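You operate a simulated robot arm through the tools that you are given. There is no shell and no other tool. Be economical: measure what you need, move in short steps, check, and stop when the job is done.

Carry out the task below with a simulated robot arm. There is one attempt and no reset: what you move stays moved.

TASK
Stack the square block labelled "ONE" from the top of the big reel on top of the square block marked "three".
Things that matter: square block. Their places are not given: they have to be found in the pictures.

It is judged by the outcome, as a careful person would: the job done as asked, and still so three seconds after it is handed in. It fails if anything else is knocked over, pushed out of place, dropped, spilled or broken.

THE ROBOT
A 6-joint arm with a two-finger parallel gripper, fixed in place. Base frame: the origin is at the foot of the arm, x ahead of it, y to its left, z up; the work surface is at about z = 0. Lengths are in mm, angles in rad, forces in N, time in s.
With the tool pointing down near the work surface it reaches from about 180 to 460 mm from the base axis. Its first joint turns from -1.222 to 1.222 rad. Payload 1.9 kg.
Tool frame: the origin (TCP) lies between the finger pads and is the grasp point; the fingertips stand 23 mm ahead of it; z points along the fingers, y is the line along which they close. The gripper opens to 94 mm. The fingers are 38 mm wide and 10 mm thick; the gripper's body (54 by 96 mm) begins 39 mm behind the TCP.
Orientation is that of the tool frame in the base frame, as a unit quaternion [x, y, z, w]. With the fingers straight down and closing along the base's y, the tool's x points along the base's -x, its y along +y and its z along -z.

THE INTERFACE
- The arm moves only by the tool apply_moves. Its argument "increments" is a list of rows, each a list of 3 entries, a list of its own where there are three numbers: the turn, a rotation vector about the tool's x, y, z in units of 6 degrees (1.0 is 6 degrees), then the shift along the tool's x, y, z in units of 50 mm (1.0 is 50 mm), then the gripper command, from -1 (fully open) to 1 (shut), values between in proportion. In form: [[[ax, ay, az], [dx, dy, dz], hand], ...]. A call has 1 to 10 rows; each row shifts and turns the commanded pose from where the row before left it, along the tool's axes as they then stand. A call with a number of a shift or a turn outside -1 to 1 is refused whole. A row lasts 0.2 s, in which the tool goes at most 50 mm and 0.15 rad; a call with a longer step from one row to the next is refused whole, and so is a gripper value outside its range. A pose out of reach is approached as far as the arm can. The call stops where the force on the tool passes 40 N (or 10 N more than at its start, if that is more) or the arm is blocked; 0.2 s more then pass. The fingers move at their own pace (about 108 mm/s each) and stop on an object; they squeeze with about 27 N. The grip force told is the motor's: it shows also when the fingers shut on nothing. Time passes only in rows, and 0.2 s behind the last, so rows that do not move let the fingers close. It gives the time, the measured TCP pose, the force on the tool (base axes), the opening and the grip force at its end, in the units of the frame above (readings bear some noise), and new pictures: "show" is both (left out), scene, wrist or none.
- Cameras (640 x 400 px; columns grow to the right, rows downward): "scene" is fixed at [38.8, 300.5, 436.5]; the picture's right is [-0.90, -0.43, 0.00], its down [-0.20, 0.43, -0.88] and it looks along [0.38, -0.80, -0.47] (base axes); focal length 297 px, centre (320, 200). "wrist" rides on the gripper at [-39, 0, -44] in the tool frame; the picture's right is [0.00, -1.00, 0.00], its down [0.97, 0.00, -0.24] and it looks along [0.24, 0.00, 0.97] (tool axes); focal length 218 px, centre (320, 200).
- measure_at(camera, pixels): for up to 12 pixels [column, row] of the newest picture of that camera ("zoom" is the newest enlarged one), the place [x, y, z] in the base frame of the surface seen there, good to about 3 mm. No time passes.
- zoom(camera, box): a new picture of the part [left, top, right, bottom] of that camera's present view, enlarged. No time passes.
- job_done(): hands the job in; it is judged then, once.

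Work in short steps. Measure before you move; look again where a grasp or a placing could have gone wrong, and mend it. You have 60 turns and 120 pictures in all, the two below and enlarged ones among them. Open the gripper and draw the arm clear of the work before you hand the job in, unless the task says otherwise; then end with one line.

The tools are called after ">>>" by a JSON object that holds its "method" and its "body". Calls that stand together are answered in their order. apply_moves: Moves the arm, as the interface text tells. Its arguments: {"type":"object","properties":{"increments":{"type":"array","items":{"type":"array"}},"show":{"type":"string","enum":["both","scene","wrist","none"]}},"required":["increments"]} The other tools are called the same way: measure_at (camera, pixels) gives the place of the surface under pixels of a picture; zoom (camera, box) takes an enlarged picture of a part of a camera's view; job_done () hands the job in.

At the start:

```text
time_s: 0.0
ee_pos: [282.6, -48.5, 321.2]
tool_rot: [-0.001, 1.0, 0.0, 0.0]
force: [-0.7, -0.2, 0.5]
gripper_width: 93.9
gripper_force: 0.0
```

scene: 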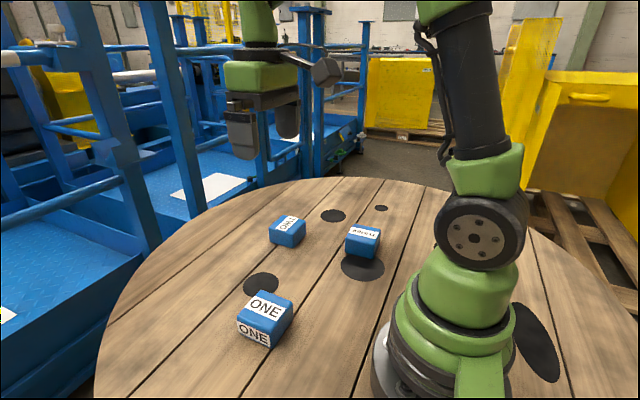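
wrist: 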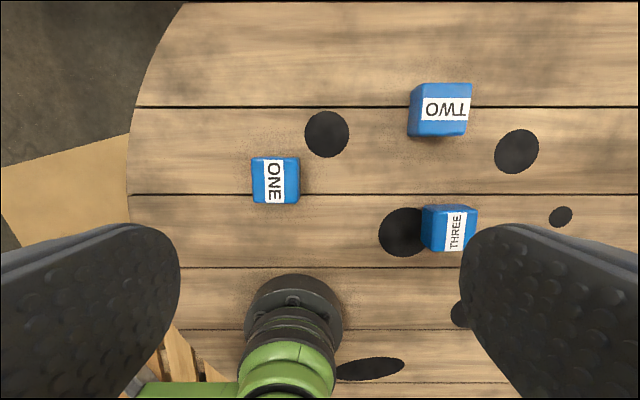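

The wrist picture shows ONE near (276,181), THREE near (449,229) and TWO near (440,110). I'll measure the tops of ONE and THREE.

>>> {"method": "measure_at", "body": {"camera": "wrist", "pixels": [[275, 180], [254, 160], [297, 160], [297, 201], [254, 201], [449, 232], [425, 213], [474, 213], [474, 249], [430, 249], [440, 110], [350, 180]]}}

>>> {"method": "zoom", "body": {"camera": "scene", "box": [200, 190, 420, 360]}}

>>> {"method": "zoom", "body": {"camera": "wrist", "box": [220, 60, 500, 270]}}

```text
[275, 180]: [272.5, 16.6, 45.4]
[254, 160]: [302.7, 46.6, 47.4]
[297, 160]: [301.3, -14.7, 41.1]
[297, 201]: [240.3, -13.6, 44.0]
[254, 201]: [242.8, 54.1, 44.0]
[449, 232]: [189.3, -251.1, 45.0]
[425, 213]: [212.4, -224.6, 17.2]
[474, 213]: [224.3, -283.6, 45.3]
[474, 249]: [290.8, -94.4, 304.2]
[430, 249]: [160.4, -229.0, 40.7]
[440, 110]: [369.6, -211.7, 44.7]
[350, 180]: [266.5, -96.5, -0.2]
```

```text
2.35 times, centred on (310, 275) of scene
```

zoom: 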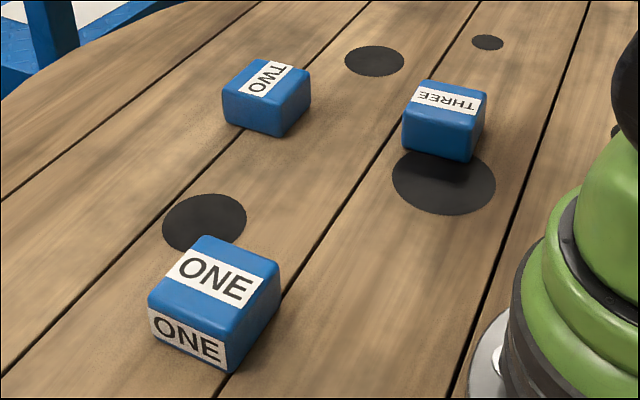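

```text
1.90 times, centred on (360, 165) of wrist
```

zoom: 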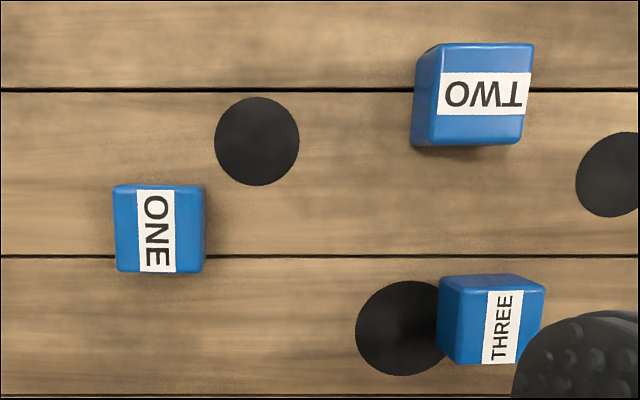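

ONE is about 62 mm wide, centred near (272, 18), with its top at z≈45. A finger partly hides THREE, so I'll move above it to see it clearly before grasping.

>>> {"method": "apply_moves", "body": {"increments": [[[0, 0, 0], [0.4, -0.85, 0], -1], [[0, 0, 0], [0.4, -0.85, 0], -1], [[0, 0, 0], [0.4, -0.85, 0], -1], [[0, 0, 0], [0.4, -0.85, 0], -1], [[0, 0, 0], [0, -0.5, 0], -1], [[0, 0, 0], [0, 0, 0], -1]], "show": "wrist"}}

```text
time_s: 1.4
ee_pos: [201.8, -240.4, 321.6]
tool_rot: [0.0, 1.0, -0.001, 0.0]
force: [-0.8, 1.0, 0.9]
gripper_width: 93.7
gripper_force: 0.0
```

wrist: 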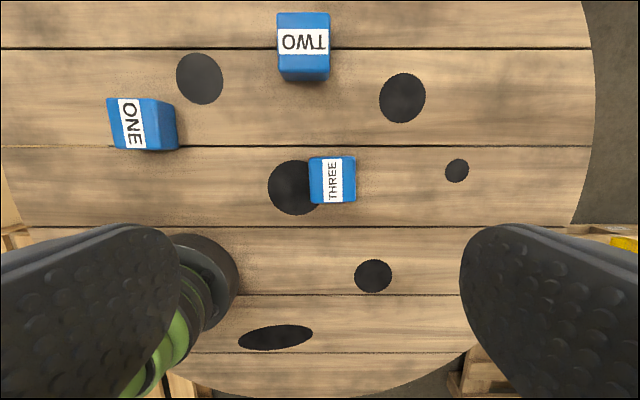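

>>> {"method": "zoom", "body": {"camera": "wrist", "box": [280, 135, 380, 225]}}

>>> {"method": "measure_at", "body": {"camera": "wrist", "pixels": [[333, 180], [333, 160], [333, 200], [312, 180], [352, 180], [312, 161], [352, 160], [353, 198], [313, 201]]}}

```text
4.44 times, centred on (330, 180) of wrist
```

zoom: 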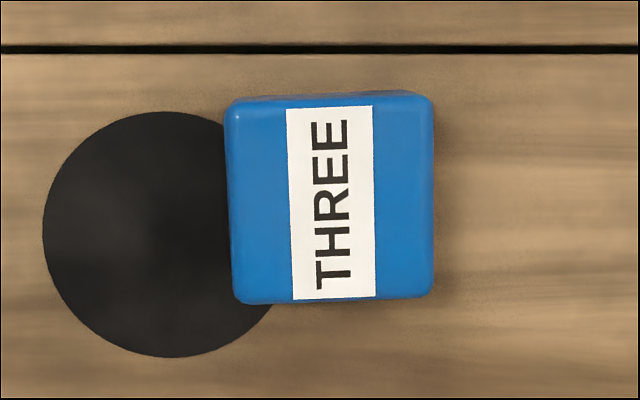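

```text
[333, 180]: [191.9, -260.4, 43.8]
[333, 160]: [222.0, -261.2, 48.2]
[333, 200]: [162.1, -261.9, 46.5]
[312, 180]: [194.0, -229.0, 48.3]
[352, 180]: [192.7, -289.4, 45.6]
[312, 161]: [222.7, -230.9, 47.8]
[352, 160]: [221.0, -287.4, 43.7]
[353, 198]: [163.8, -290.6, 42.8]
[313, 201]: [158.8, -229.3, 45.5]
```

THREE is centred near (192, -260), top at z≈45.5 and nearly aligned with the axes. Next I'll move above ONE.

>>> {"method": "apply_moves", "body": {"increments": [[[0, 0, 0], [-0.234, 0.86, 0], -1], [[0, 0, 0], [-0.234, 0.86, 0], -1], [[0, 0, 0], [-0.234, 0.86, 0.4], -1], [[0, 0, 0], [-0.234, 0.86, 0.4], -1], [[0, 0, 0], [-0.234, 0.86, 0.5], -1], [[0, 0, 0], [-0.234, 0.86, 0.5], -1], [[0, 0, 0], [0, 0, 0.6], -1], [[0, 0, 0], [0, 0, 0], -1]], "show": "wrist"}}

```text
refused: row 5 steps farther than a row can; nothing moved
```

>>> {"method": "apply_moves", "body": {"increments": [[[0, 0, 0], [-0.234, 0.86, 0], -1], [[0, 0, 0], [-0.234, 0.86, 0], -1], [[0, 0, 0], [-0.234, 0.86, 0.3], -1], [[0, 0, 0], [-0.234, 0.86, 0.3], -1], [[0, 0, 0], [-0.234, 0.86, 0.3], -1], [[0, 0, 0], [-0.234, 0.86, 0.3], -1], [[0, 0, 0], [0, 0, 0.8], -1], [[0, 0, 0], [0, 0, 0.4], -1], [[0, 0, 0], [0, 0, 0], -1]], "show": "wrist"}}

```text
time_s: 3.4
ee_pos: [272.6, 14.4, 199.2]
tool_rot: [0.0, 1.0, 0.0, 0.0]
force: [0.5, 0.1, 0.2]
gripper_width: 94.0
gripper_force: 0.0
```

wrist: 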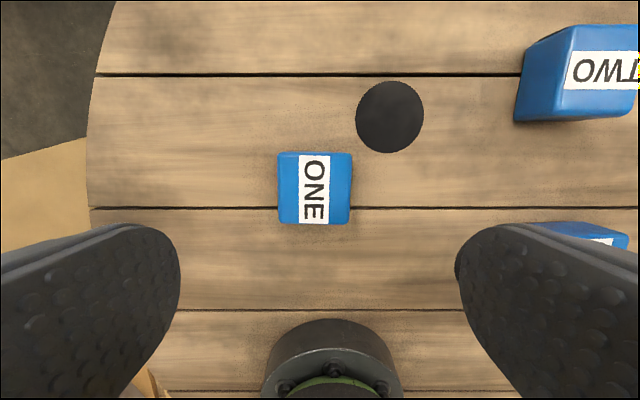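

>>> {"method": "measure_at", "body": {"camera": "wrist", "pixels": [[280, 188], [350, 188], [314, 155], [314, 221], [314, 188], [282, 156], [348, 156], [282, 220], [347, 220]]}}

>>> {"method": "zoom", "body": {"camera": "wrist", "box": [235, 130, 395, 250]}}

```text
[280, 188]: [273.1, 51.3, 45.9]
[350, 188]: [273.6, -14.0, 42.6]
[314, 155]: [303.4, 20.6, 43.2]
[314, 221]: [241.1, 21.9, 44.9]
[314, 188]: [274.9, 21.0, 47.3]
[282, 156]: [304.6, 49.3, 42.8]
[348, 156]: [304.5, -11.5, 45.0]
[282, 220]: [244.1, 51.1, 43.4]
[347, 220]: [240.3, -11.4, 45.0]
```

```text
3.33 times, centred on (315, 190) of wrist
```

zoom: 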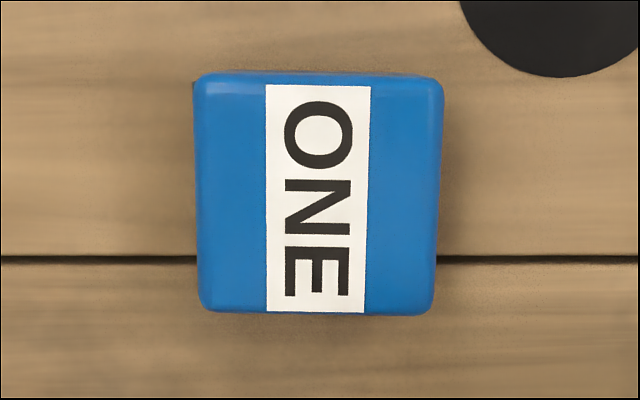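

ONE's centre is about (272.5, 19.5) and it is aligned with the tool. I'll centre on it and descend to z≈32.

>>> {"method": "apply_moves", "body": {"increments": [[[0, 0, 0], [0, 0.1, 0.7], -1], [[0, 0, 0], [0, 0, 0.8], -1], [[0, 0, 0], [0, 0, 0.8], -1], [[0, 0, 0], [0, 0, 0.6], -1], [[0, 0, 0], [0, 0, 0.43], -1], [[0, 0, 0], [0, 0, 0], -1]], "show": "both"}}

```text
time_s: 4.8
ee_pos: [272.5, 19.9, 34.9]
tool_rot: [0.0, 1.0, -0.001, 0.0]
force: [-1.0, 0.0, -0.1]
gripper_width: 94.0
gripper_force: 0.2
```

scene: 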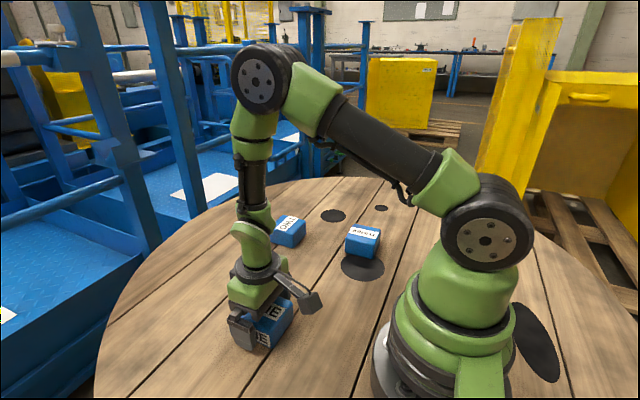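
wrist: 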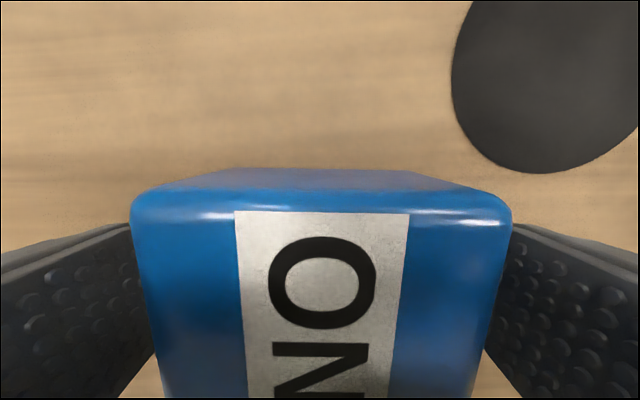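

The fingers straddle the block, so I'll close them in place.

>>> {"method": "apply_moves", "body": {"increments": [[[0, 0, 0], [0, 0, 0.06], -1], [[0, 0, 0], [0, 0, 0], 1], [[0, 0, 0], [0, 0, 0], 1], [[0, 0, 0], [0, 0, 0], 1], [[0, 0, 0], [0, 0, 0], 1]], "show": "none"}}

```text
time_s: 6.0
ee_pos: [273.1, 19.9, 32.8]
tool_rot: [0.0, 1.0, 0.001, 0.001]
force: [0.1, 2.3, 3.6]
gripper_width: 69.8
gripper_force: 26.7
```

The grip holds at 69.8 mm with 27 N. I'll lift it slowly.

>>> {"method": "apply_moves", "body": {"increments": [[[0, 0, 0], [0, 0, -0.2], 1], [[0, 0, 0], [0, 0, -0.5], 1], [[0, 0, 0], [0, 0, -0.6], 1], [[0, 0, 0], [0, 0, -0.6], 1], [[0, 0, 0], [0, 0, -0.6], 1], [[0, 0, 0], [0, 0, 0], 1]], "show": "both"}}

```text
time_s: 7.4
ee_pos: [271.7, 20.4, 158.1]
tool_rot: [0.0, 1.0, 0.0, 0.0]
force: [-0.6, -0.1, -3.0]
gripper_width: 69.9
gripper_force: 27.1
```

scene: 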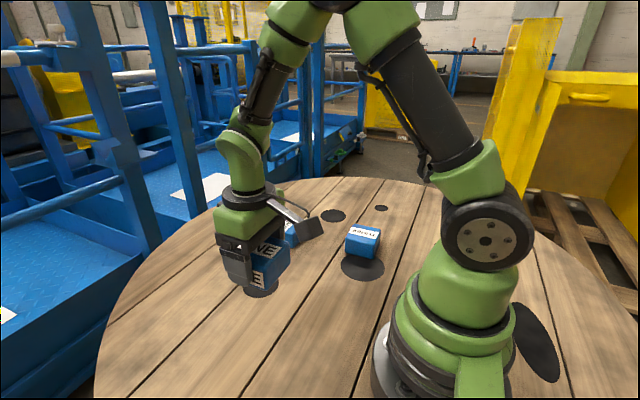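
wrist: 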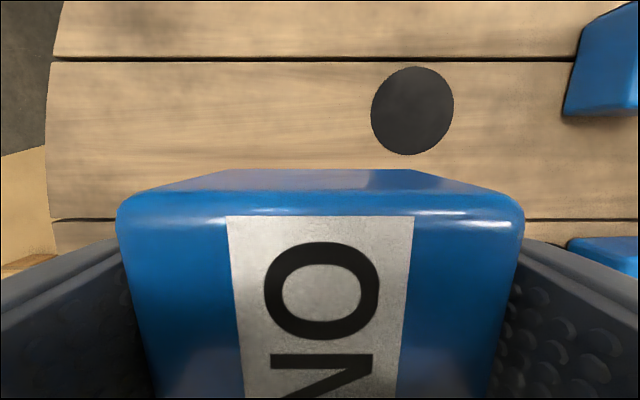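

ONE is held firmly and lifted clear. Next I carry it over THREE at (192, -260).

>>> {"method": "apply_moves", "body": {"increments": [[[0, 0, 0], [0.1, -0.4, 0], 1], [[0, 0, 0], [0.2, -0.7, 0], 1], [[0, 0, 0], [0.2, -0.8, 0], 1], [[0, 0, 0], [0.25, -0.8, 0], 1], [[0, 0, 0], [0.25, -0.8, 0], 1], [[0, 0, 0], [0.25, -0.8, 0], 1], [[0, 0, 0], [0.2, -0.7, 0], 1], [[0, 0, 0], [0.15, -0.6, 0], 1], [[0, 0, 0], [0, 0, 0], 1], [[0, 0, 0], [0, 0, 0], 1]], "show": "both"}}

```text
time_s: 9.6
ee_pos: [190.8, -259.6, 157.7]
tool_rot: [0.0, 1.0, 0.001, 0.001]
force: [-0.2, 0.5, -3.5]
gripper_width: 69.7
gripper_force: 27.1
```

scene: 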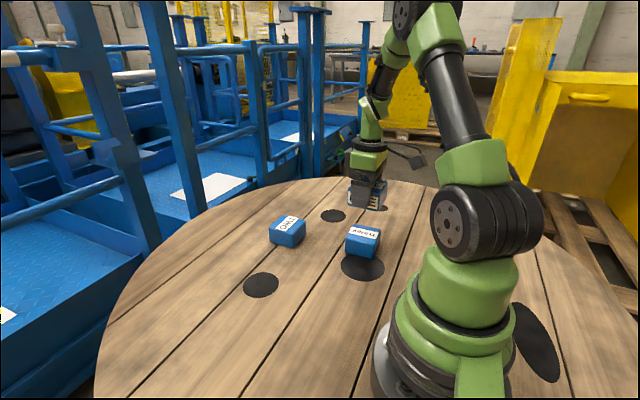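
wrist: 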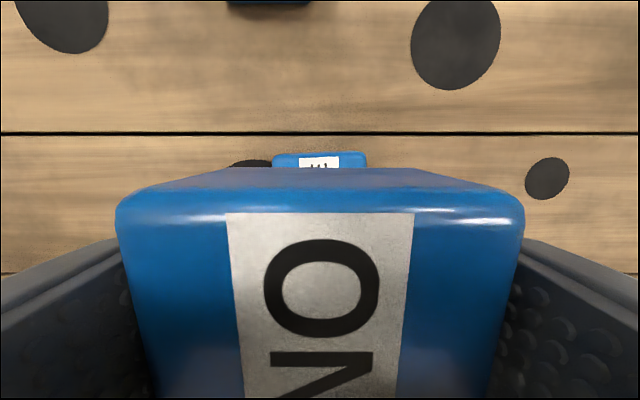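

In the wrist view THREE sits directly below the held block, centred near column 319. I'll descend to just above contact, around z=84.

>>> {"method": "apply_moves", "body": {"increments": [[[0, 0, 0], [0, 0, 0.4], 1], [[0, 0, 0], [0, 0, 0.5], 1], [[0, 0, 0], [0, 0, 0.4], 1], [[0, 0, 0], [0, 0, 0.18], 1], [[0, 0, 0], [0, 0, 0], 1]], "show": "both"}}

>>> {"method": "zoom", "body": {"camera": "scene", "box": [300, 180, 440, 290]}}

```text
time_s: 10.8
ee_pos: [192.8, -260.4, 82.1]
tool_rot: [0.0, 1.0, 0.0, 0.0]
force: [-0.6, -0.5, -3.6]
gripper_width: 69.5
gripper_force: 27.2
```

scene: 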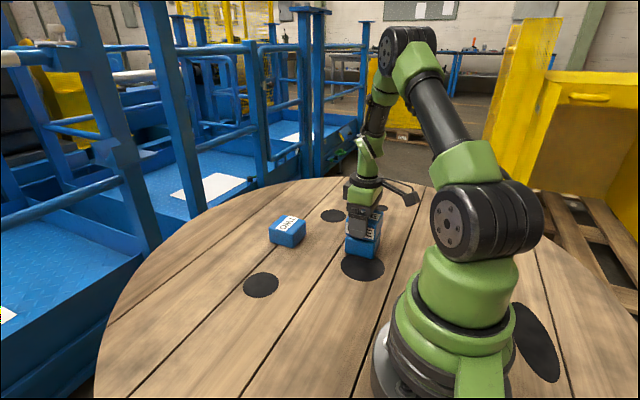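
wrist: 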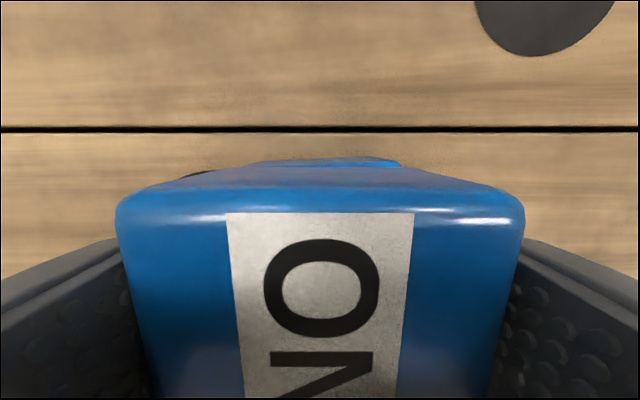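

```text
3.64 times, centred on (370, 235) of scene
```

zoom: 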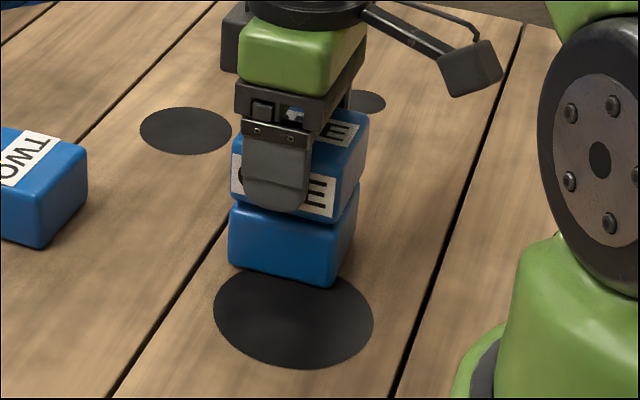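

The blocks line up well. I'll lower in small steps until contact.

>>> {"method": "apply_moves", "body": {"increments": [[[0, 0, 0], [0, 0, 0.03], 1], [[0, 0, 0], [0, 0, 0.03], 1], [[0, 0, 0], [0, 0, 0], 1]], "show": "none"}}

```text
time_s: 11.6
ee_pos: [191.4, -259.2, 80.4]
tool_rot: [0.0, 1.0, 0.0, 0.001]
force: [-0.6, -0.6, -3.8]
gripper_width: 69.9
gripper_force: 27.0
```

>>> {"method": "apply_moves", "body": {"increments": [[[0, 0, 0], [0, 0, 0.03], 1], [[0, 0, 0], [0, 0, 0], 1]], "show": "none"}}

```text
time_s: 12.2
ee_pos: [191.7, -260.1, 78.5]
tool_rot: [0.0, 1.0, 0.0, 0.0]
force: [-0.2, -0.6, -4.5]
gripper_width: 69.9
gripper_force: 26.9
```

>>> {"method": "apply_moves", "body": {"increments": [[[0, 0, 0], [0, 0, 0.025], 1], [[0, 0, 0], [0, 0, 0], 1]], "show": "none"}}

```text
time_s: 12.8
ee_pos: [192.5, -259.7, 76.2]
tool_rot: [0.0, 1.0, -0.001, 0.001]
force: [-2.8, 2.8, 7.6]
gripper_width: 70.2
gripper_force: 26.7
```

Contact: the force went from -4 to +7.6 N. I'll release slowly, opening in steps and keeping still.

>>> {"method": "apply_moves", "body": {"increments": [[[0, 0, 0], [0, 0, 0], 0.3], [[0, 0, 0], [0, 0, 0], -0.6], [[0, 0, 0], [0, 0, 0], -0.8], [[0, 0, 0], [0, 0, 0], -1], [[0, 0, 0], [0, 0, 0], -1]], "show": "both"}}

>>> {"method": "zoom", "body": {"camera": "scene", "box": [300, 180, 440, 290]}}

```text
time_s: 14.0
ee_pos: [192.0, -261.2, 76.3]
tool_rot: [0.0, 1.0, 0.0, 0.0]
force: [-0.3, -0.2, -0.2]
gripper_width: 94.2
gripper_force: 0.1
```

scene: 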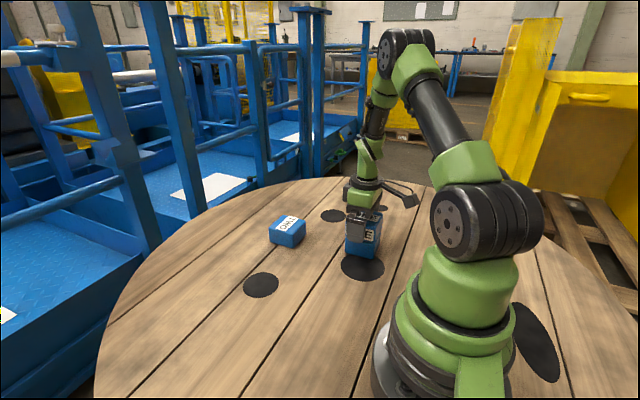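
wrist: 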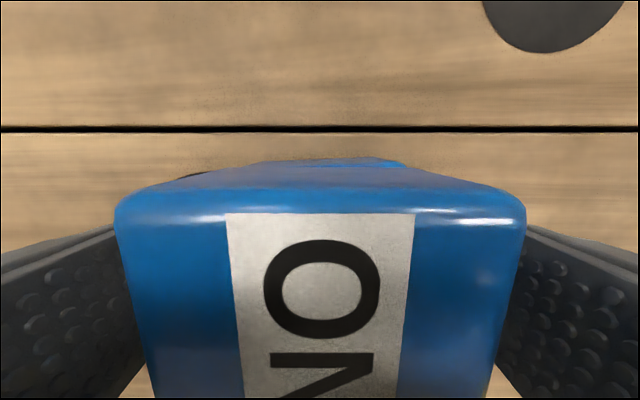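

```text
3.64 times, centred on (370, 235) of scene
```

zoom: 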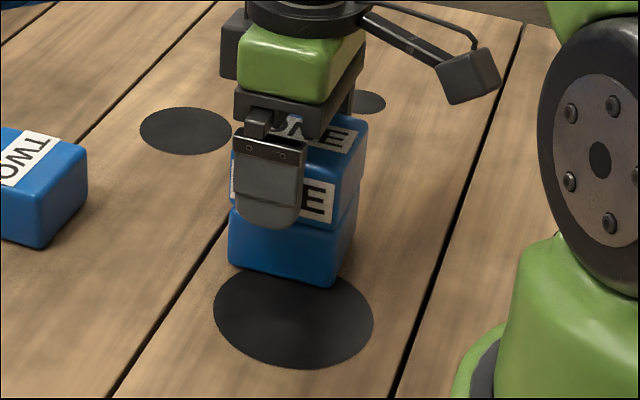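

ONE rests on THREE and the fingers are open. I'll retreat straight up.

>>> {"method": "apply_moves", "body": {"increments": [[[0, 0, 0], [0, 0, -0.2], -1], [[0, 0, 0], [0, 0, -0.5], -1], [[0, 0, 0], [0, 0, -0.8], -1], [[0, 0, 0], [0, 0, -0.9], -1], [[0, 0, 0], [0, 0, -0.9], -1], [[0, 0, 0], [0, 0, -0.9], -1], [[0, 0, 0], [-0.5, 0.6, 0], -1], [[0, 0, 0], [-0.5, 0.6, 0], -1], [[0, 0, 0], [0, 0, 0], -1]], "show": "both"}}

>>> {"method": "zoom", "body": {"camera": "scene", "box": [300, 180, 440, 290]}}

```text
time_s: 16.0
ee_pos: [239.6, -201.0, 286.7]
tool_rot: [0.001, 1.0, 0.0, 0.0]
force: [0.0, -0.7, 0.1]
gripper_width: 94.2
gripper_force: 0.0
```

scene: 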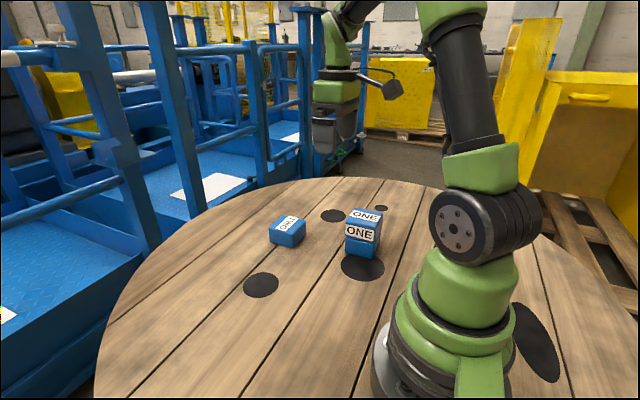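
wrist: 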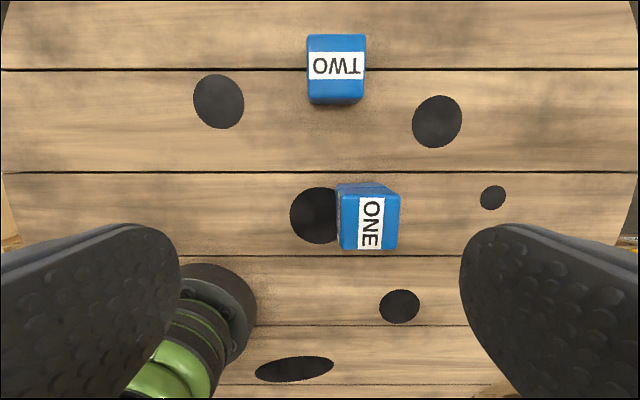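

```text
3.64 times, centred on (370, 235) of scene
```

zoom: 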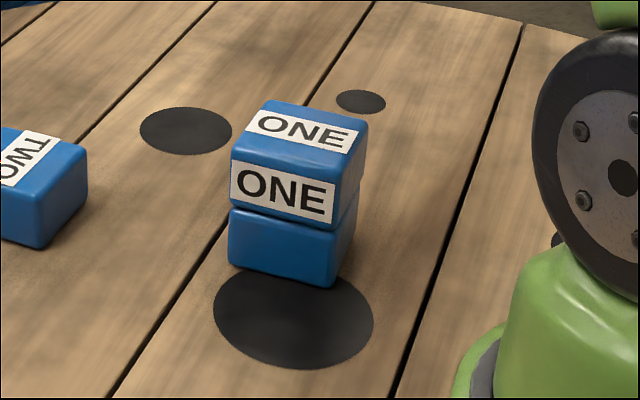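

The stack stands square, TWO hasn't moved, and the arm is clear, so I'm handing the job in.

>>> {"method": "job_done", "body": {}}

```text
The job is handed in.
```

Block ONE is stacked squarely on block THREE, block TWO was left untouched, and the gripper is open and clear of the stack.
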